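You operate a simulated robot arm through the tools that you are given. There is no shell and no other tool. Be economical: measure what you need, move in short steps, check, and stop when the job is done.

Carry out the task below with a simulated robot arm. There is one attempt and no reset: what you move stays moved.

TASK
Put the 486 N green sealing block from the trial bench top on top of the white paint can and the 219 N green sealing block on the white cover plate.
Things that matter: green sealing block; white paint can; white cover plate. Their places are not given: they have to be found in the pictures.

It is judged by the outcome, as a careful person would: the job done as asked, and still so three seconds after it is handed in. It fails if anything else is knocked over, pushed out of place, dropped, spilled or broken.

THE ROBOT
A 7-joint arm with a two-finger parallel gripper, fixed in place. Base frame: the origin is at the foot of the arm, x ahead of it, y to its left, z up; the work surface is at about z = 0. Lengths are in m, angles in degrees, forces in N, time in s.
With the tool pointing down near the work surface it reaches from about 0.22 to 0.58 m from the base axis. Its first joint turns from -66.0 to 66.0 degrees. Payload 2.5 kg.
Tool frame: the origin (TCP) lies between the finger pads and is the grasp point; the fingertips stand 0.023 m ahead of it; z points along the fingers, y is the line along which they close. The gripper opens to 0.094 m. The fingers are 0.038 m wide and 0.01 m thick; the gripper's body (0.054 by 0.096 m) begins 0.039 m behind the TCP.
Orientation is that of the tool frame in the base frame, as a unit quaternion [x, y, z, w]. With the fingers straight down and closing along the base's y, the tool's x points along the base's -x, its y along +y and its z along -z.

THE INTERFACE
- The arm moves only by the tool nudge_tool. Its argument "deltas" is one flat list of numbers, 7 for each row, row after row: the turn, a rotation vector about the base's x, y, z in degrees, then the shift along the base's x, y, z in m, then the gripper command, from -1 (shut) to 1 (fully open), values between in proportion. In form: [rx, ry, rz, x, y, z, claw, rx, ry, rz, x, y, z, claw, ...]. A call has 1 to 12 rows; each row is the pose to reach, as a shift and turn from the pose commanded when the call began. A row lasts 0.2 s, in which the tool goes at most 0.05 m and 8.6 degrees; a call with a longer step from one row to the next is refused whole, and so is a gripper value outside its range. A pose out of reach is approached as far as the arm can. The call stops where the force on the tool passes 40 N (or 10 N more than at its start, if that is more) or the arm is blocked; 0.2 s more then pass. The fingers move at their own pace (about 0.108 m/s each) and stop on an object; they squeeze with about 35 N. The grip force told is the motor's: it shows also when the fingers shut on nothing. Time passes only in rows, and 0.2 s behind the last, so rows that repeat a pose let the fingers close. It gives the time, the measured TCP pose, the force on the tool (base axes), the opening and the grip force at its end, in the units of the frame above (readings bear some noise).
- Cameras (640 x 400 px; columns grow to the right, rows downward): "scene" is fixed at [0.1256, -0.4189, 0.5313]; the picture's right is [0.74, -0.67, 0.00], its down [-0.46, -0.51, -0.73] and it looks along [0.49, 0.54, -0.69] (base axes); focal length 244 px, centre (320, 200). "wrist" rides on the gripper at [-0.039, 0, -0.044] in the tool frame; the picture's right is [0.00, -1.00, 0.00], its down [0.97, 0.00, -0.24] and it looks along [0.24, 0.00, 0.97] (tool axes); focal length 218 px, centre (320, 200).
- snapshot(camera): a new picture of that camera. No time passes.
- point_at(camera, pixels): for up to 12 pixels [column, row] of the newest picture of that camera ("zoom" is the newest enlarged one), the place [x, y, z] in the base frame of the surface seen there, good to about 0.002 m. No time passes.
- zoom(camera, box): a new picture of the part [left, top, right, bottom] of that camera's present view, enlarged. No time passes.
- sign_off(): hands the job in; it is judged then, once.

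Work in short steps. Measure before you move; look again where a grasp or a placing could have gone wrong, and mend it. You have 60 turns and 20 pictures in all, the two below and enlarged ones among them. Open the gripper and draw the arm clear of the work before you hand the job in, unless the task says otherwise; then end with one line.

The tools are called as name(argument=value, ...) on one line, values as JSON. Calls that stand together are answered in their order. nudge_tool: Moves the arm, as the interface text tells. Its arguments: {"type":"object","properties":{"deltas":{"type":"array"}},"required":["deltas"]} The other tools are called the same way: snapshot (camera) takes a picture; point_at (camera, pixels) gives the place of the surface under pixels of a picture; zoom (camera, box) takes an enlarged picture of a part of a camera's view; sign_off () hands the job in.

At the start:

```text
t: 0.0
ee_pos: [0.3259, -0.1927, 0.3358]
ee_rot: [0.0, 1.0, 0.001, 0.0]
contact_force: [-0.1, 0.2, -0.4]
opening: 0.0938
gripper_force: 0.1
```

scene: 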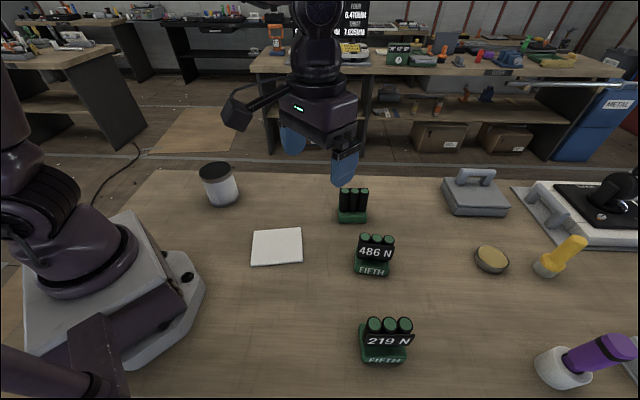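
wrist: 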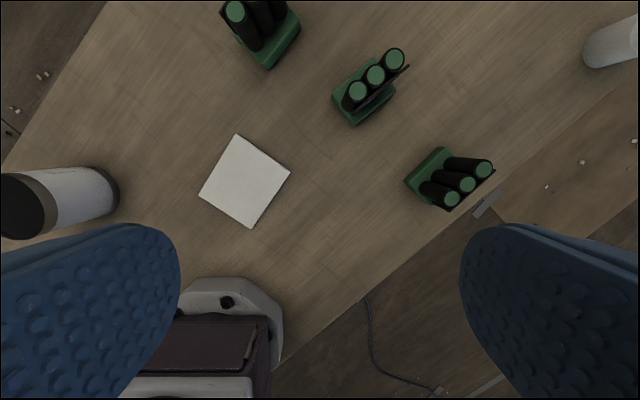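

The scene shows the 486 N block near (374,255), the 219 N block near (387,340), the white plate at (277,247) and the white can at (219,183). I zoom in and measure them.

zoom(camera="scene", box=[320, 170, 440, 380])

point_at(camera="scene", pixels=[[251, 264], [302, 263], [302, 228], [256, 231], [277, 247], [215, 170], [201, 172], [231, 172], [216, 164], [216, 177], [225, 203]])

point_at(camera="wrist", pixels=[[358, 91], [375, 75], [394, 58], [335, 96], [355, 124], [452, 199], [467, 184], [484, 168], [440, 149], [407, 180], [236, 136], [252, 228]])

```text
1.90 times, centred on (380, 275) of scene
```

zoom: 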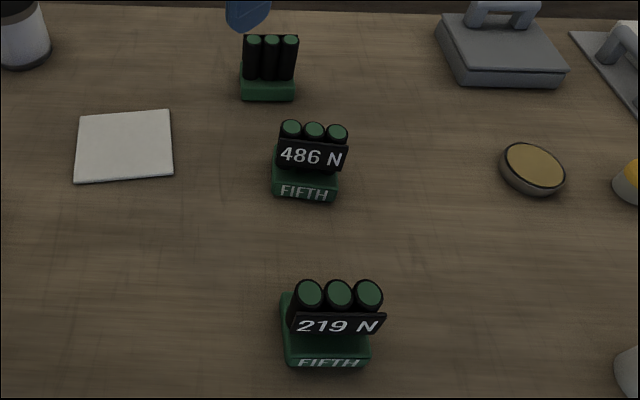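

```text
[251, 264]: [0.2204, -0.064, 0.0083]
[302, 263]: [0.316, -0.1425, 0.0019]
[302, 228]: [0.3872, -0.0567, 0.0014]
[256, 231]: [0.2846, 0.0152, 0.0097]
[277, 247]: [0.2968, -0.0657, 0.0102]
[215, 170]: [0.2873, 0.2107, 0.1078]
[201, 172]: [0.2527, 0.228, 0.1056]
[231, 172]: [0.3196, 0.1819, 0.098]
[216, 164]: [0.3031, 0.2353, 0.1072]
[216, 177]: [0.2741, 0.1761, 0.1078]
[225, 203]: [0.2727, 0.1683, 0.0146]
```

```text
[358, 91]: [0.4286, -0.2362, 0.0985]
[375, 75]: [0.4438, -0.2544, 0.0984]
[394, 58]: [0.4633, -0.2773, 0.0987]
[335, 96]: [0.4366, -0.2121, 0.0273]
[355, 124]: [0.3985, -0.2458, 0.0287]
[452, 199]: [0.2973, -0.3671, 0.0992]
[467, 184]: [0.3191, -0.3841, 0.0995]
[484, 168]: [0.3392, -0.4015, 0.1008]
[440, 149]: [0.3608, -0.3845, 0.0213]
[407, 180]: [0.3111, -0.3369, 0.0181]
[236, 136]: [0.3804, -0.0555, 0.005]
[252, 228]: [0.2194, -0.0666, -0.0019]
```

I take closer looks at both blocks from the wrist camera.

zoom(camera="wrist", box=[310, 30, 510, 230])

zoom(camera="scene", box=[345, 225, 425, 275])

```text
2.00 times, centred on (410, 130) of wrist
```

zoom: 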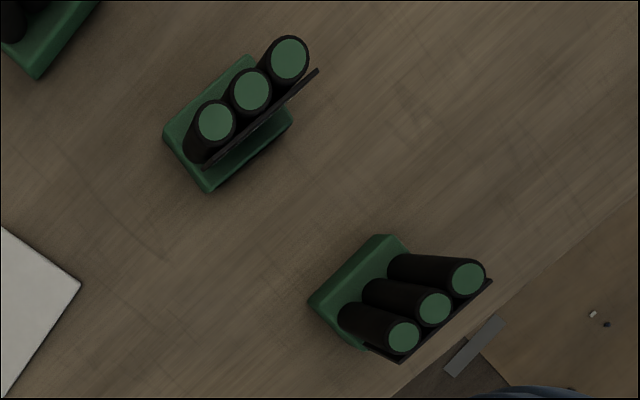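

```text
8.00 times, centred on (385, 250) of scene
```

zoom: 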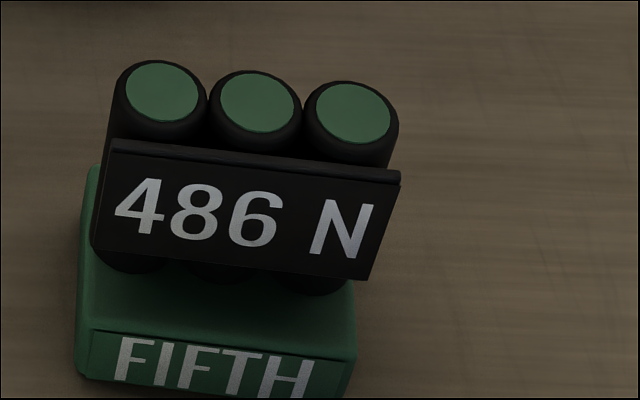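

I measure the 486 block's features in this enlargement.

point_at(camera="zoom", pixels=[[162, 92], [258, 102], [352, 112], [112, 160], [396, 190], [105, 240], [362, 268], [90, 328], [350, 355], [96, 185], [220, 310]])

zoom(camera="scene", box=[340, 310, 436, 370])

```text
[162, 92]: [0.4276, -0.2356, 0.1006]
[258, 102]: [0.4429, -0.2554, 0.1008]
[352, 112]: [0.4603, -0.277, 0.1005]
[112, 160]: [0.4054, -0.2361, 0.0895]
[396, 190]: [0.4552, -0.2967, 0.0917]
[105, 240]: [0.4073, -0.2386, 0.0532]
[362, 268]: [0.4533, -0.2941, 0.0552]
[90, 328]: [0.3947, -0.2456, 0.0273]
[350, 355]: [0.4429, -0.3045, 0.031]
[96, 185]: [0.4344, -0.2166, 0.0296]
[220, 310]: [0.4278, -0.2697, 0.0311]
```

```text
6.67 times, centred on (388, 340) of scene
```

zoom: 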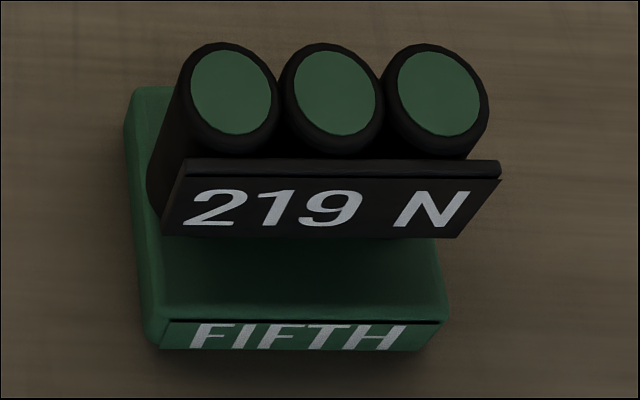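

I measure the 219 block in this zoom, and take an enlargement of the can and the third block.

point_at(camera="zoom", pixels=[[232, 92], [334, 91], [438, 92], [190, 170], [496, 170], [170, 228], [455, 230], [165, 312], [442, 314], [140, 95], [300, 280]])

zoom(camera="scene", box=[180, 150, 276, 210])

point_at(camera="scene", pixels=[[344, 190], [363, 190], [340, 218], [366, 219], [353, 216]])

```text
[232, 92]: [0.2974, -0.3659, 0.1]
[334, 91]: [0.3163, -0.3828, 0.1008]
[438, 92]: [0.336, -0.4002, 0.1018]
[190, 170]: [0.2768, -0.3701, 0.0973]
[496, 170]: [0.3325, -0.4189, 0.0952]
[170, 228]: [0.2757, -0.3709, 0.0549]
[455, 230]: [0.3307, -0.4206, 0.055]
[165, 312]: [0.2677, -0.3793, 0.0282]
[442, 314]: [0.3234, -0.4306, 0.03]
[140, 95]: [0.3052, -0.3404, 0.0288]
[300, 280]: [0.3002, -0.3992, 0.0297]
```

```text
6.67 times, centred on (228, 180) of scene
```

zoom: 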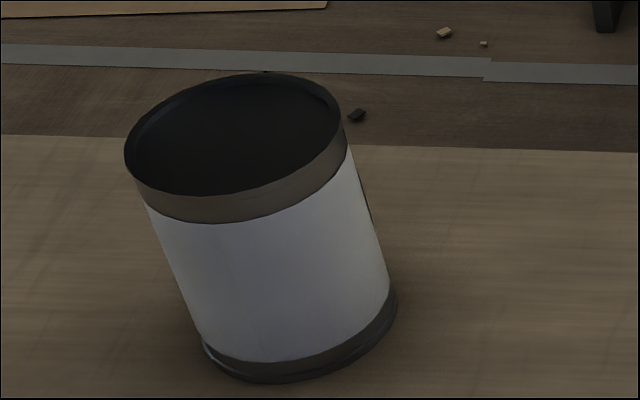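

```text
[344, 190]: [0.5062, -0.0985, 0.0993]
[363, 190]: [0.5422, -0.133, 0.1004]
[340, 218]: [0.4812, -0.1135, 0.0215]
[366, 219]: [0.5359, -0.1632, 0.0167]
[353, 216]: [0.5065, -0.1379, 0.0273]
```

I measure the can's lid rim.

point_at(camera="zoom", pixels=[[128, 150], [341, 120], [262, 76], [215, 192], [235, 135], [160, 180], [320, 165], [170, 95], [320, 88], [237, 178]])

nudge_tool(deltas=[0, 0, -8.5, 0.02, -0.01, 0, 1, 0, 0, -17, 0.04, -0.02, 0, 1, 0, 0, -25.5, 0.06, -0.03, -0.02, 0.6, 0, 0, -34, 0.08, -0.045, -0.04, 0.4, 0, 0, -42.5, 0.1, -0.055, -0.06, 0.4, 0, 0, -51, 0.1157, -0.0649, -0.09, 0.4, 0, 0, -51, 0.1157, -0.0649, -0.12, 0.4, 0, 0, -51, 0.1157, -0.0649, -0.12, 0.4])

```text
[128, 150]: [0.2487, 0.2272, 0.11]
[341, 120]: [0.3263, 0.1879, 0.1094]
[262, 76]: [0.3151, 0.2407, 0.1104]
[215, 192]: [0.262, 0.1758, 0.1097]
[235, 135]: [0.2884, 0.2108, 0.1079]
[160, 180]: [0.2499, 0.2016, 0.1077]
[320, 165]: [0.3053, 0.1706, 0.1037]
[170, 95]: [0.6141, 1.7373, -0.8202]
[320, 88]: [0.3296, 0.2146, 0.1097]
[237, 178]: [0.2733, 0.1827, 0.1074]
```

```text
t: 1.8
ee_pos: [0.4403, -0.2565, 0.2156]
ee_rot: [0.431, 0.902, 0.0, 0.0]
contact_force: [-0.1, -0.3, 0.1]
opening: 0.0656
gripper_force: 0.1
```

The tool is above the 486 block with its closing line along the block's thin direction (38.9°). I descend straight to z≈0.07 and close.

nudge_tool(deltas=[0, 0, 0, 0, -0.001, -0.04, 0.4, 0, 0, 0, 0, -0.001, -0.08, 0.4, 0, 0, 0, 0, -0.001, -0.11, 0.4, 0, 0, 0, 0, -0.001, -0.13, 0.4, 0, 0, 0, 0, -0.001, -0.145, 0.4, 0, 0, 0, 0, -0.001, -0.145, 0.4])

nudge_tool(deltas=[0, 0, 0, 0, 0, 0, 0, 0, 0, 0, 0, 0, 0, -0.4, 0, 0, 0, 0, 0, 0, -1, 0, 0, 0, 0, 0, 0, -1])

```text
t: 3.2
ee_pos: [0.4405, -0.259, 0.0716]
ee_rot: [0.432, 0.902, -0.001, 0.0]
contact_force: [0.0, 0.9, 0.5]
opening: 0.0659
gripper_force: 0.0
```

```text
t: 4.2
ee_pos: [0.4404, -0.2586, 0.0705]
ee_rot: [0.431, 0.903, -0.001, -0.001]
contact_force: [2.0, 0.3, 0.0]
opening: 0.0299
gripper_force: 34.7
```

The grip holds at 0.030 m opening, as predicted. I lift a little and check.

nudge_tool(deltas=[0, 0, 0, 0, 0, 0.02, -1, 0, 0, 0, 0, 0, 0.05, -1, 0, 0, 0, 0, 0, 0.09, -1, 0, 0, 0, 0, 0, 0.13, -1, 0, 0, 0, 0, 0, 0.16, -1, 0, 0, 0, 0, 0, 0.16, -1])

snapshot(camera="scene")

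```text
t: 5.6
ee_pos: [0.4409, -0.2574, 0.2319]
ee_rot: [0.431, 0.903, -0.001, 0.0]
contact_force: [0.4, -0.4, -1.7]
opening: 0.0299
gripper_force: 34.5
```

```text
12 pictures are left
```

scene: 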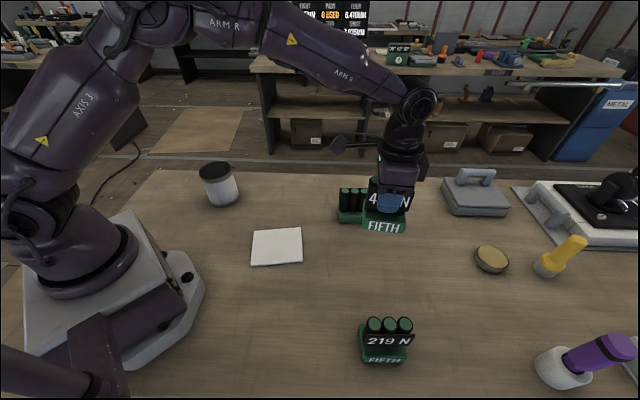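

The block is lifted upright and square. I carry it above the can lid (centre about (0.288, 0.208), rim z≈0.110), with the block's bottom at about z 0.17.

nudge_tool(deltas=[0, 0, 3, -0.0077, 0.0234, 0.005, -1, 0, 0, 8.4, -0.0215, 0.0656, 0.01, -1, 0, 0, 14.1, -0.036, 0.1101, 0.01, -1, 0, 0, 19.8, -0.0506, 0.1546, 0.01, -1, 0, 0, 25.5, -0.0652, 0.1991, 0.01, -1, 0, 0, 31.2, -0.0798, 0.2436, 0.01, -1, 0, 0, 36.9, -0.0943, 0.2881, 0.01, -1, 0, 0, 42.6, -0.1089, 0.3326, 0.01, -1, 0, 0, 48.3, -0.1235, 0.3771, 0.01, -1, 0, 0, 54, -0.1381, 0.4216, 0.01, -1, 0, 0, 58.2, -0.1488, 0.4543, 0.01, -1, 0, 0, 60, -0.1534, 0.4684, 0.01, -1])

nudge_tool(deltas=[0, 0, 0, 0, 0, -0.02, -1, 0, 0, 0, 0, 0, -0.035, -1, 0, 0, 0, 0, 0, -0.035, -1])

zoom(camera="scene", box=[140, 100, 300, 220])

```text
t: 8.2
ee_pos: [0.2863, 0.2108, 0.2414]
ee_rot: [-0.08, 0.997, 0.0, 0.0]
contact_force: [-0.4, -0.7, -1.9]
opening: 0.0297
gripper_force: 34.7
```

```text
t: 9.0
ee_pos: [0.2877, 0.2095, 0.2066]
ee_rot: [-0.078, 0.997, 0.0, 0.0]
contact_force: [0.1, 0.3, -2.2]
opening: 0.0298
gripper_force: 35.3
```

```text
3.33 times, centred on (220, 160) of scene
```

zoom: 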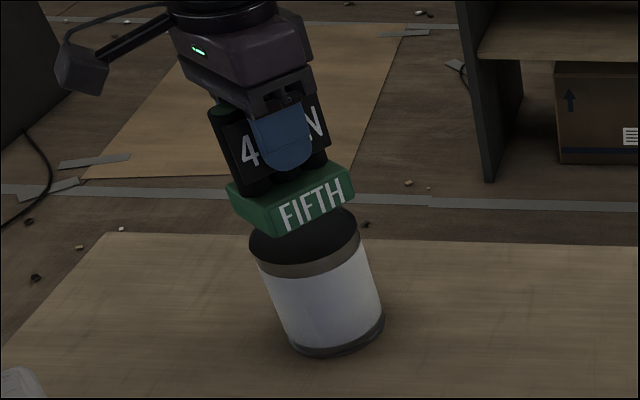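

I check the base's measured position against the lid before lowering.

point_at(camera="zoom", pixels=[[278, 207], [350, 180], [232, 190], [276, 230], [348, 200]])

```text
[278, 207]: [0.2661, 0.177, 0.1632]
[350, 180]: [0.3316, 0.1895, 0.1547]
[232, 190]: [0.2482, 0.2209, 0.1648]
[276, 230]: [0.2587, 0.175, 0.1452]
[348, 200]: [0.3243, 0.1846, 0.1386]
```

The base centre is about (0.290, 0.206), so I shift by 2 mm and lower until the block touches.

nudge_tool(deltas=[0, 0, 0, -0.002, 0.002, 0, -1, 0, 0, 0, -0.002, 0.002, -0.01, -1, 0, 0, 0, -0.002, 0.002, -0.018, -1, 0, 0, 0, -0.002, 0.002, -0.022, -1, 0, 0, 0, -0.002, 0.002, -0.025, -1, 0, 0, 0, -0.002, 0.002, -0.025, -1])

```text
t: 10.4
ee_pos: [0.2859, 0.2121, 0.181]
ee_rot: [-0.078, 0.997, 0.0, -0.001]
contact_force: [0.2, 0.6, -2.7]
opening: 0.0296
gripper_force: 35.3
```

No contact yet (force unchanged). I lower in 1 mm steps.

nudge_tool(deltas=[0, 0, 0, 0, 0, -0.001, -1, 0, 0, 0, 0, 0, -0.002, -1, 0, 0, 0, 0, 0, -0.002, -1])

```text
t: 11.2
ee_pos: [0.2863, 0.2123, 0.1807]
ee_rot: [-0.079, 0.997, 0.0, 0.001]
contact_force: [-8.2, -5.8, 35.4]
opening: 0.0298
gripper_force: 34.9
```

Contact is made on the lid (35 N). I relieve the pressure by 1.5 mm and then look before release.

nudge_tool(deltas=[0, 0, 0, 0, 0, 0.001, -1, 0, 0, 0, 0, 0, 0.0015, -1])

zoom(camera="scene", box=[140, 100, 300, 220])

```text
t: 11.8
ee_pos: [0.2864, 0.2112, 0.1812]
ee_rot: [-0.079, 0.997, 0.001, 0.001]
contact_force: [-1.8, -2.4, 19.7]
opening: 0.0297
gripper_force: 35.1
```

```text
3.33 times, centred on (220, 160) of scene
```

zoom: 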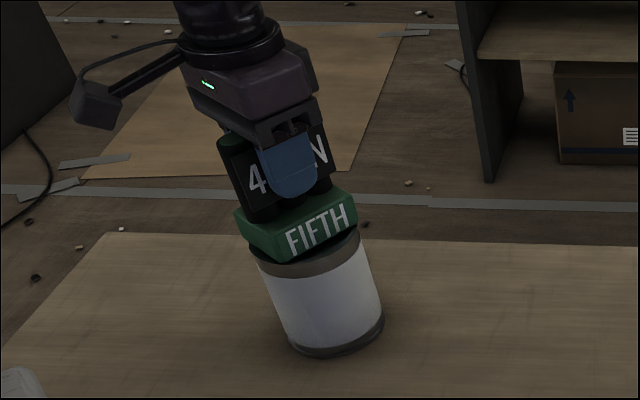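

The block sits on the lid, centred and upright. I open gently to about 0.06 m and rise straight up.

nudge_tool(deltas=[0, 0, 0, 0, 0, 0.0005, -0.3, 0, 0, 0, 0, 0, 0.0005, 0, 0, 0, 0, 0, 0, 0.0005, 0.4, 0, 0, 0, 0, 0, 0.0005, 0.4])

nudge_tool(deltas=[0, 0, 0, 0, 0, 0.01, 0.4, 0, 0, 0, 0, 0, 0.03, 0.4, 0, 0, 0, 0, 0, 0.06, 0.4, 0, 0, 0, 0, 0, 0.1, 0.4, 0, 0, 0, 0, 0, 0.13, 0.4, 0, 0, 0, 0, 0, 0.13, 0.4])

snapshot(camera="scene")

```text
t: 12.8
ee_pos: [0.2848, 0.2123, 0.1828]
ee_rot: [-0.078, 0.997, -0.001, 0.0]
contact_force: [0.1, 1.3, -0.5]
opening: 0.0657
gripper_force: 0.2
```

```text
t: 14.2
ee_pos: [0.2856, 0.2105, 0.3123]
ee_rot: [-0.078, 0.997, 0.0, 0.0]
contact_force: [-0.1, 0.0, 0.6]
opening: 0.0655
gripper_force: 0.0
```

```text
9 pictures are left
```

scene: 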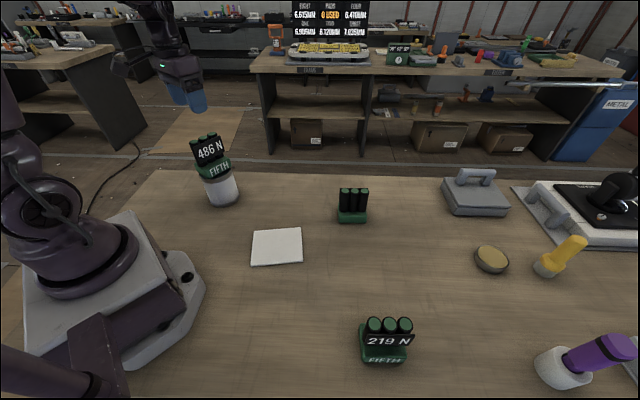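

The 486 block stands stably on the can. Now I travel to above the 219 block, target TCP (0.3148, -0.3851) with closing line at 48°.

nudge_tool(deltas=[0, 0, -4, 0.008, -0.035, 0, 0.4, 0, 0, -8, 0.018, -0.08, 0, 0.4, 0, 0, -12, 0.028, -0.125, 0, 0.4, 0, 0, -16, 0.038, -0.17, 0, 0.4, 0, 0, -20, 0.048, -0.215, 0, 0.4, 0, 0, -24, 0.058, -0.26, 0, 0.4, 0, 0, -28, 0.06, -0.305, 0, 0.4, 0, 0, -32, 0.058, -0.35, 0, 0.4, 0, 0, -37, 0.054, -0.395, 0, 0.4, 0, 0, -42, 0.048, -0.44, 0, 0.4, 0, 0, -46, 0.042, -0.485, 0, 0.4, 0, 0, -50.9, 0.036, -0.53, 0, 0.4])

nudge_tool(deltas=[0, 0, 0, -0.005, -0.04, -0.02, 0.4, 0, 0, 0, -0.007, -0.066, -0.05, 0.4, 0, 0, 0, -0.007, -0.066, -0.09, 0.4, 0, 0, 0, -0.007, -0.066, -0.12, 0.4, 0, 0, 0, -0.007, -0.066, -0.12, 0.4])

```text
t: 16.8
ee_pos: [0.3218, -0.3178, 0.3122]
ee_rot: [0.358, 0.934, -0.001, -0.001]
contact_force: [-1.0, 0.5, 0.6]
opening: 0.0658
gripper_force: 0.0
```

```text
t: 18.0
ee_pos: [0.3136, -0.3837, 0.1922]
ee_rot: [0.357, 0.934, 0.0, 0.0]
contact_force: [-0.4, 0.0, -0.1]
opening: 0.066
gripper_force: 0.0
```

The tool is aligned over the 219 block; I descend and close.

nudge_tool(deltas=[0, 0, 0, 0.001, -0.001, -0.03, 0.4, 0, 0, 0, 0.001, -0.001, -0.06, 0.4, 0, 0, 0, 0.001, -0.001, -0.09, 0.4, 0, 0, 0, 0.001, -0.001, -0.11, 0.4, 0, 0, 0, 0.001, -0.001, -0.1215, 0.4, 0, 0, 0, 0.001, -0.001, -0.1215, 0.4])

nudge_tool(deltas=[0, 0, 0, 0, 0, 0, 0, 0, 0, 0, 0, 0, 0, -0.4, 0, 0, 0, 0, 0, 0, -1, 0, 0, 0, 0, 0, 0, -1])

nudge_tool(deltas=[0, 0, 0, 0, 0, 0.02, -1, 0, 0, 0, 0, 0, 0.05, -1, 0, 0, 0, 0, 0, 0.08, -1, 0, 0, 0, 0, 0, 0.08, -1])

zoom(camera="scene", box=[180, 200, 500, 400])

```text
t: 19.4
ee_pos: [0.316, -0.3859, 0.0695]
ee_rot: [0.358, 0.934, 0.0, 0.001]
contact_force: [0.1, -0.2, -0.6]
opening: 0.0656
gripper_force: 0.0
```

```text
t: 20.4
ee_pos: [0.3155, -0.3847, 0.0688]
ee_rot: [0.358, 0.934, 0.0, 0.0]
contact_force: [-0.2, -1.9, -0.1]
opening: 0.0295
gripper_force: 34.8
```

```text
t: 21.4
ee_pos: [0.3149, -0.3857, 0.1496]
ee_rot: [0.358, 0.934, 0.0, 0.0]
contact_force: [0.6, 1.0, -1.7]
opening: 0.03
gripper_force: 34.8
```

```text
2.00 times, centred on (340, 300) of scene
```

zoom: 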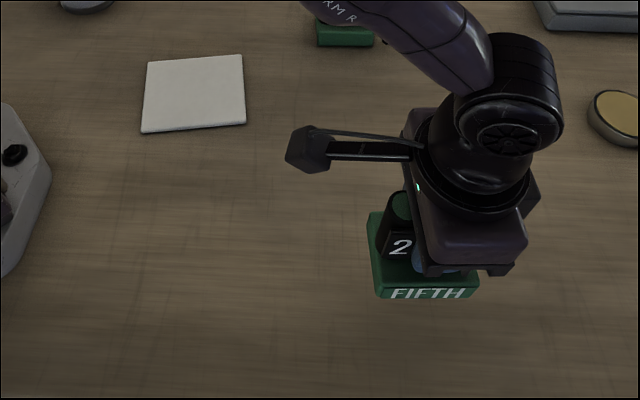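

The 219 block is held. I measure the plate's edges again from this enlargement.

point_at(camera="zoom", pixels=[[149, 64], [241, 57], [244, 121], [144, 129], [194, 93]])

```text
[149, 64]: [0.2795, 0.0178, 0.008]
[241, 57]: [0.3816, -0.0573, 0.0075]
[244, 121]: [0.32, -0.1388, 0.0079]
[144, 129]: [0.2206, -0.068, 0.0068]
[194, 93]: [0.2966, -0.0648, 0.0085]
```

The plate centre is about (0.300, -0.062), edges at about 54°. I carry the block over it, turning it +6° to square it with the plate.

nudge_tool(deltas=[0, 0, 0, -0.001, 0.02, 0.01, -1, 0, 0, 1, -0.002, 0.06, 0.02, -1, 0, 0, 2, -0.003, 0.105, 0.02, -1, 0, 0, 3, -0.005, 0.15, 0.02, -1, 0, 0, 4, -0.007, 0.195, 0.02, -1, 0, 0, 5, -0.009, 0.24, 0.02, -1, 0, 0, 6, -0.011, 0.28, 0.02, -1, 0, 0, 6, -0.012, 0.31, 0.01, -1, 0, 0, 6, -0.012, 0.3267, -0.01, -1, 0, 0, 6, -0.012, 0.3267, -0.04, -1, 0, 0, 6, -0.012, 0.3267, -0.05, -1, 0, 0, 6, -0.012, 0.3267, -0.05, -1])

zoom(camera="scene", box=[200, 170, 360, 270])

```text
t: 24.0
ee_pos: [0.3015, -0.058, 0.0995]
ee_rot: [0.309, 0.951, 0.0, 0.0]
contact_force: [-0.5, 0.2, -2.4]
opening: 0.0296
gripper_force: 35.3
```

```text
4.00 times, centred on (280, 220) of scene
```

zoom: 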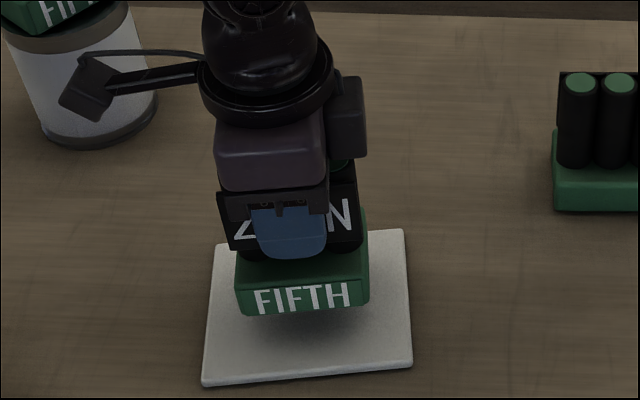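

The block is centred about 2 cm above the plate. I lower to just above contact, then in small steps.

nudge_tool(deltas=[0, 0, 0, 0, 0, -0.01, -1, 0, 0, 0, 0, 0, -0.017, -1, 0, 0, 0, 0, 0, -0.02, -1, 0, 0, 0, 0, 0, -0.02, -1])

nudge_tool(deltas=[0, 0, 0, 0, 0, -0.001, -1, 0, 0, 0, 0, 0, -0.002, -1, 0, 0, 0, 0, 0, -0.002, -1])

```text
t: 25.0
ee_pos: [0.3028, -0.0578, 0.0791]
ee_rot: [0.308, 0.951, 0.0, 0.0]
contact_force: [0.2, -0.2, -2.4]
opening: 0.0296
gripper_force: 35.1
```

```text
t: 25.8
ee_pos: [0.3028, -0.0572, 0.0777]
ee_rot: [0.309, 0.951, -0.001, -0.001]
contact_force: [-0.3, -0.2, -2.3]
opening: 0.0298
gripper_force: 34.9
```

Still no contact; I go on down by another 2 mm.

nudge_tool(deltas=[0, 0, 0, 0, 0, -0.001, -1, 0, 0, 0, 0, 0, -0.0015, -1, 0, 0, 0, 0, 0, -0.0015, -1])

```text
t: 26.6
ee_pos: [0.3032, -0.058, 0.0783]
ee_rot: [0.308, 0.951, 0.001, 0.001]
contact_force: [-1.3, 0.2, 6.0]
opening: 0.0295
gripper_force: 34.9
stopped in row 3: the force on the tool passed its limit (the readings are from after the stop); the commanded pose is now the measured one
```

Contact is made on the plate. I release gently and rise.

nudge_tool(deltas=[0, 0, 0, 0, 0, 0, -0.3, 0, 0, 0, 0, 0, 0, 0, 0, 0, 0, 0, 0, 0, 0.4, 0, 0, 0, 0, 0, 0, 0.4])

nudge_tool(deltas=[0, 0, 0, 0, 0, 0.01, 0.4, 0, 0, 0, 0, 0, 0.03, 0.4, 0, 0, 0, 0, 0, 0.07, 0.4, 0, 0, 0, 0, 0, 0.11, 0.4, 0, 0, 0, 0, 0, 0.15, 0.4, 0, 0, 0, 0, 0, 0.19, 0.4, 0, 0, 0, 0.03, -0.03, 0.22, 0.4, 0, 0, 0, 0.06, -0.06, 0.24, 0.4, 0, 0, 0, 0.08, -0.09, 0.25, 1, 0, 0, 0, 0.09, -0.11, 0.25, 1, 0, 0, 0, 0.09, -0.11, 0.25, 1])

snapshot(camera="scene")

zoom(camera="scene", box=[180, 120, 340, 280])

```text
t: 27.6
ee_pos: [0.3041, -0.0575, 0.0772]
ee_rot: [0.308, 0.951, 0.001, 0.001]
contact_force: [0.4, -0.5, -0.4]
opening: 0.066
gripper_force: 0.0
```

```text
refused: row 7 steps farther than a row can; nothing moved
```

```text
6 pictures are left
```

scene: 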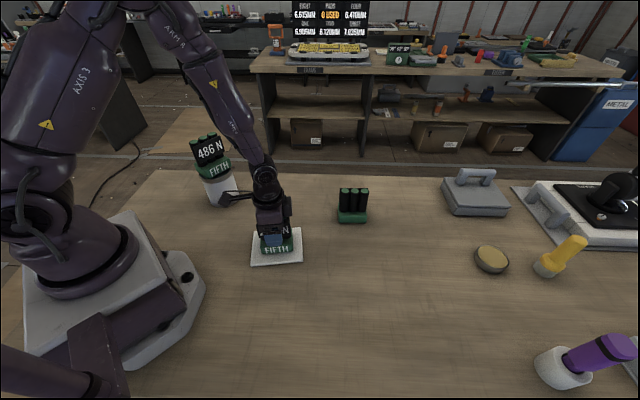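

```text
2.50 times, centred on (260, 200) of scene
```

zoom: 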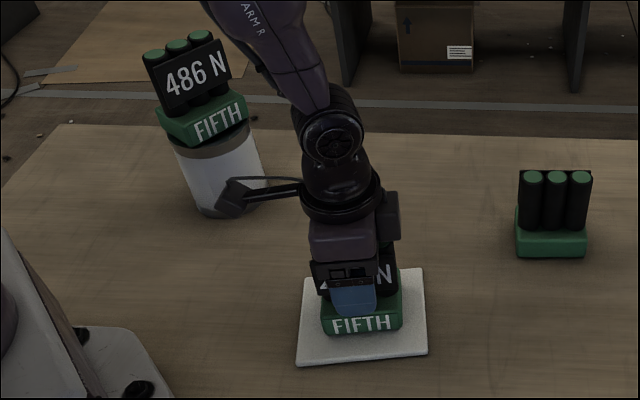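

The block is released on the plate; the retreat was refused for one long step. I retreat with shorter steps.

nudge_tool(deltas=[0, 0, 0, 0, 0, 0.01, 0.4, 0, 0, 0, 0, 0, 0.03, 0.4, 0, 0, 0, 0, 0, 0.07, 0.4, 0, 0, 0, 0, 0, 0.11, 0.4, 0, 0, 0, 0, 0, 0.15, 0.4, 0, 0, 0, 0, 0, 0.19, 0.4, 0, 0, 0, 0.02, -0.02, 0.21, 0.4, 0, 0, 0, 0.04, -0.05, 0.22, 0.6, 0, 0, 0, 0.06, -0.08, 0.23, 1, 0, 0, 0, 0.08, -0.11, 0.24, 1, 0, 0, 0, 0.08, -0.11, 0.24, 1])

snapshot(camera="scene")

```text
t: 30.0
ee_pos: [0.3846, -0.1677, 0.3176]
ee_rot: [0.309, 0.951, 0.001, 0.0]
contact_force: [-0.1, 0.0, 0.4]
opening: 0.0938
gripper_force: 0.0
```

```text
4 pictures are left
```

scene: 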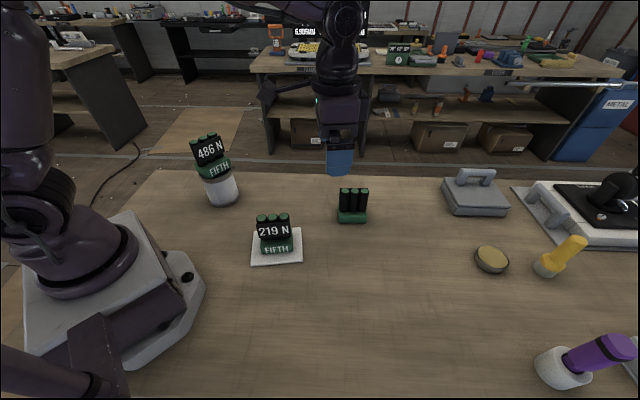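

Both blocks stand upright in their places, nothing else has moved, and the arm is clear with the gripper open. I hand the job in.

sign_off()

```text
The job is handed in.
```

The 486 N green sealing block is on top of the white paint can and the 219 N block is on the white cover plate; the job is handed in.
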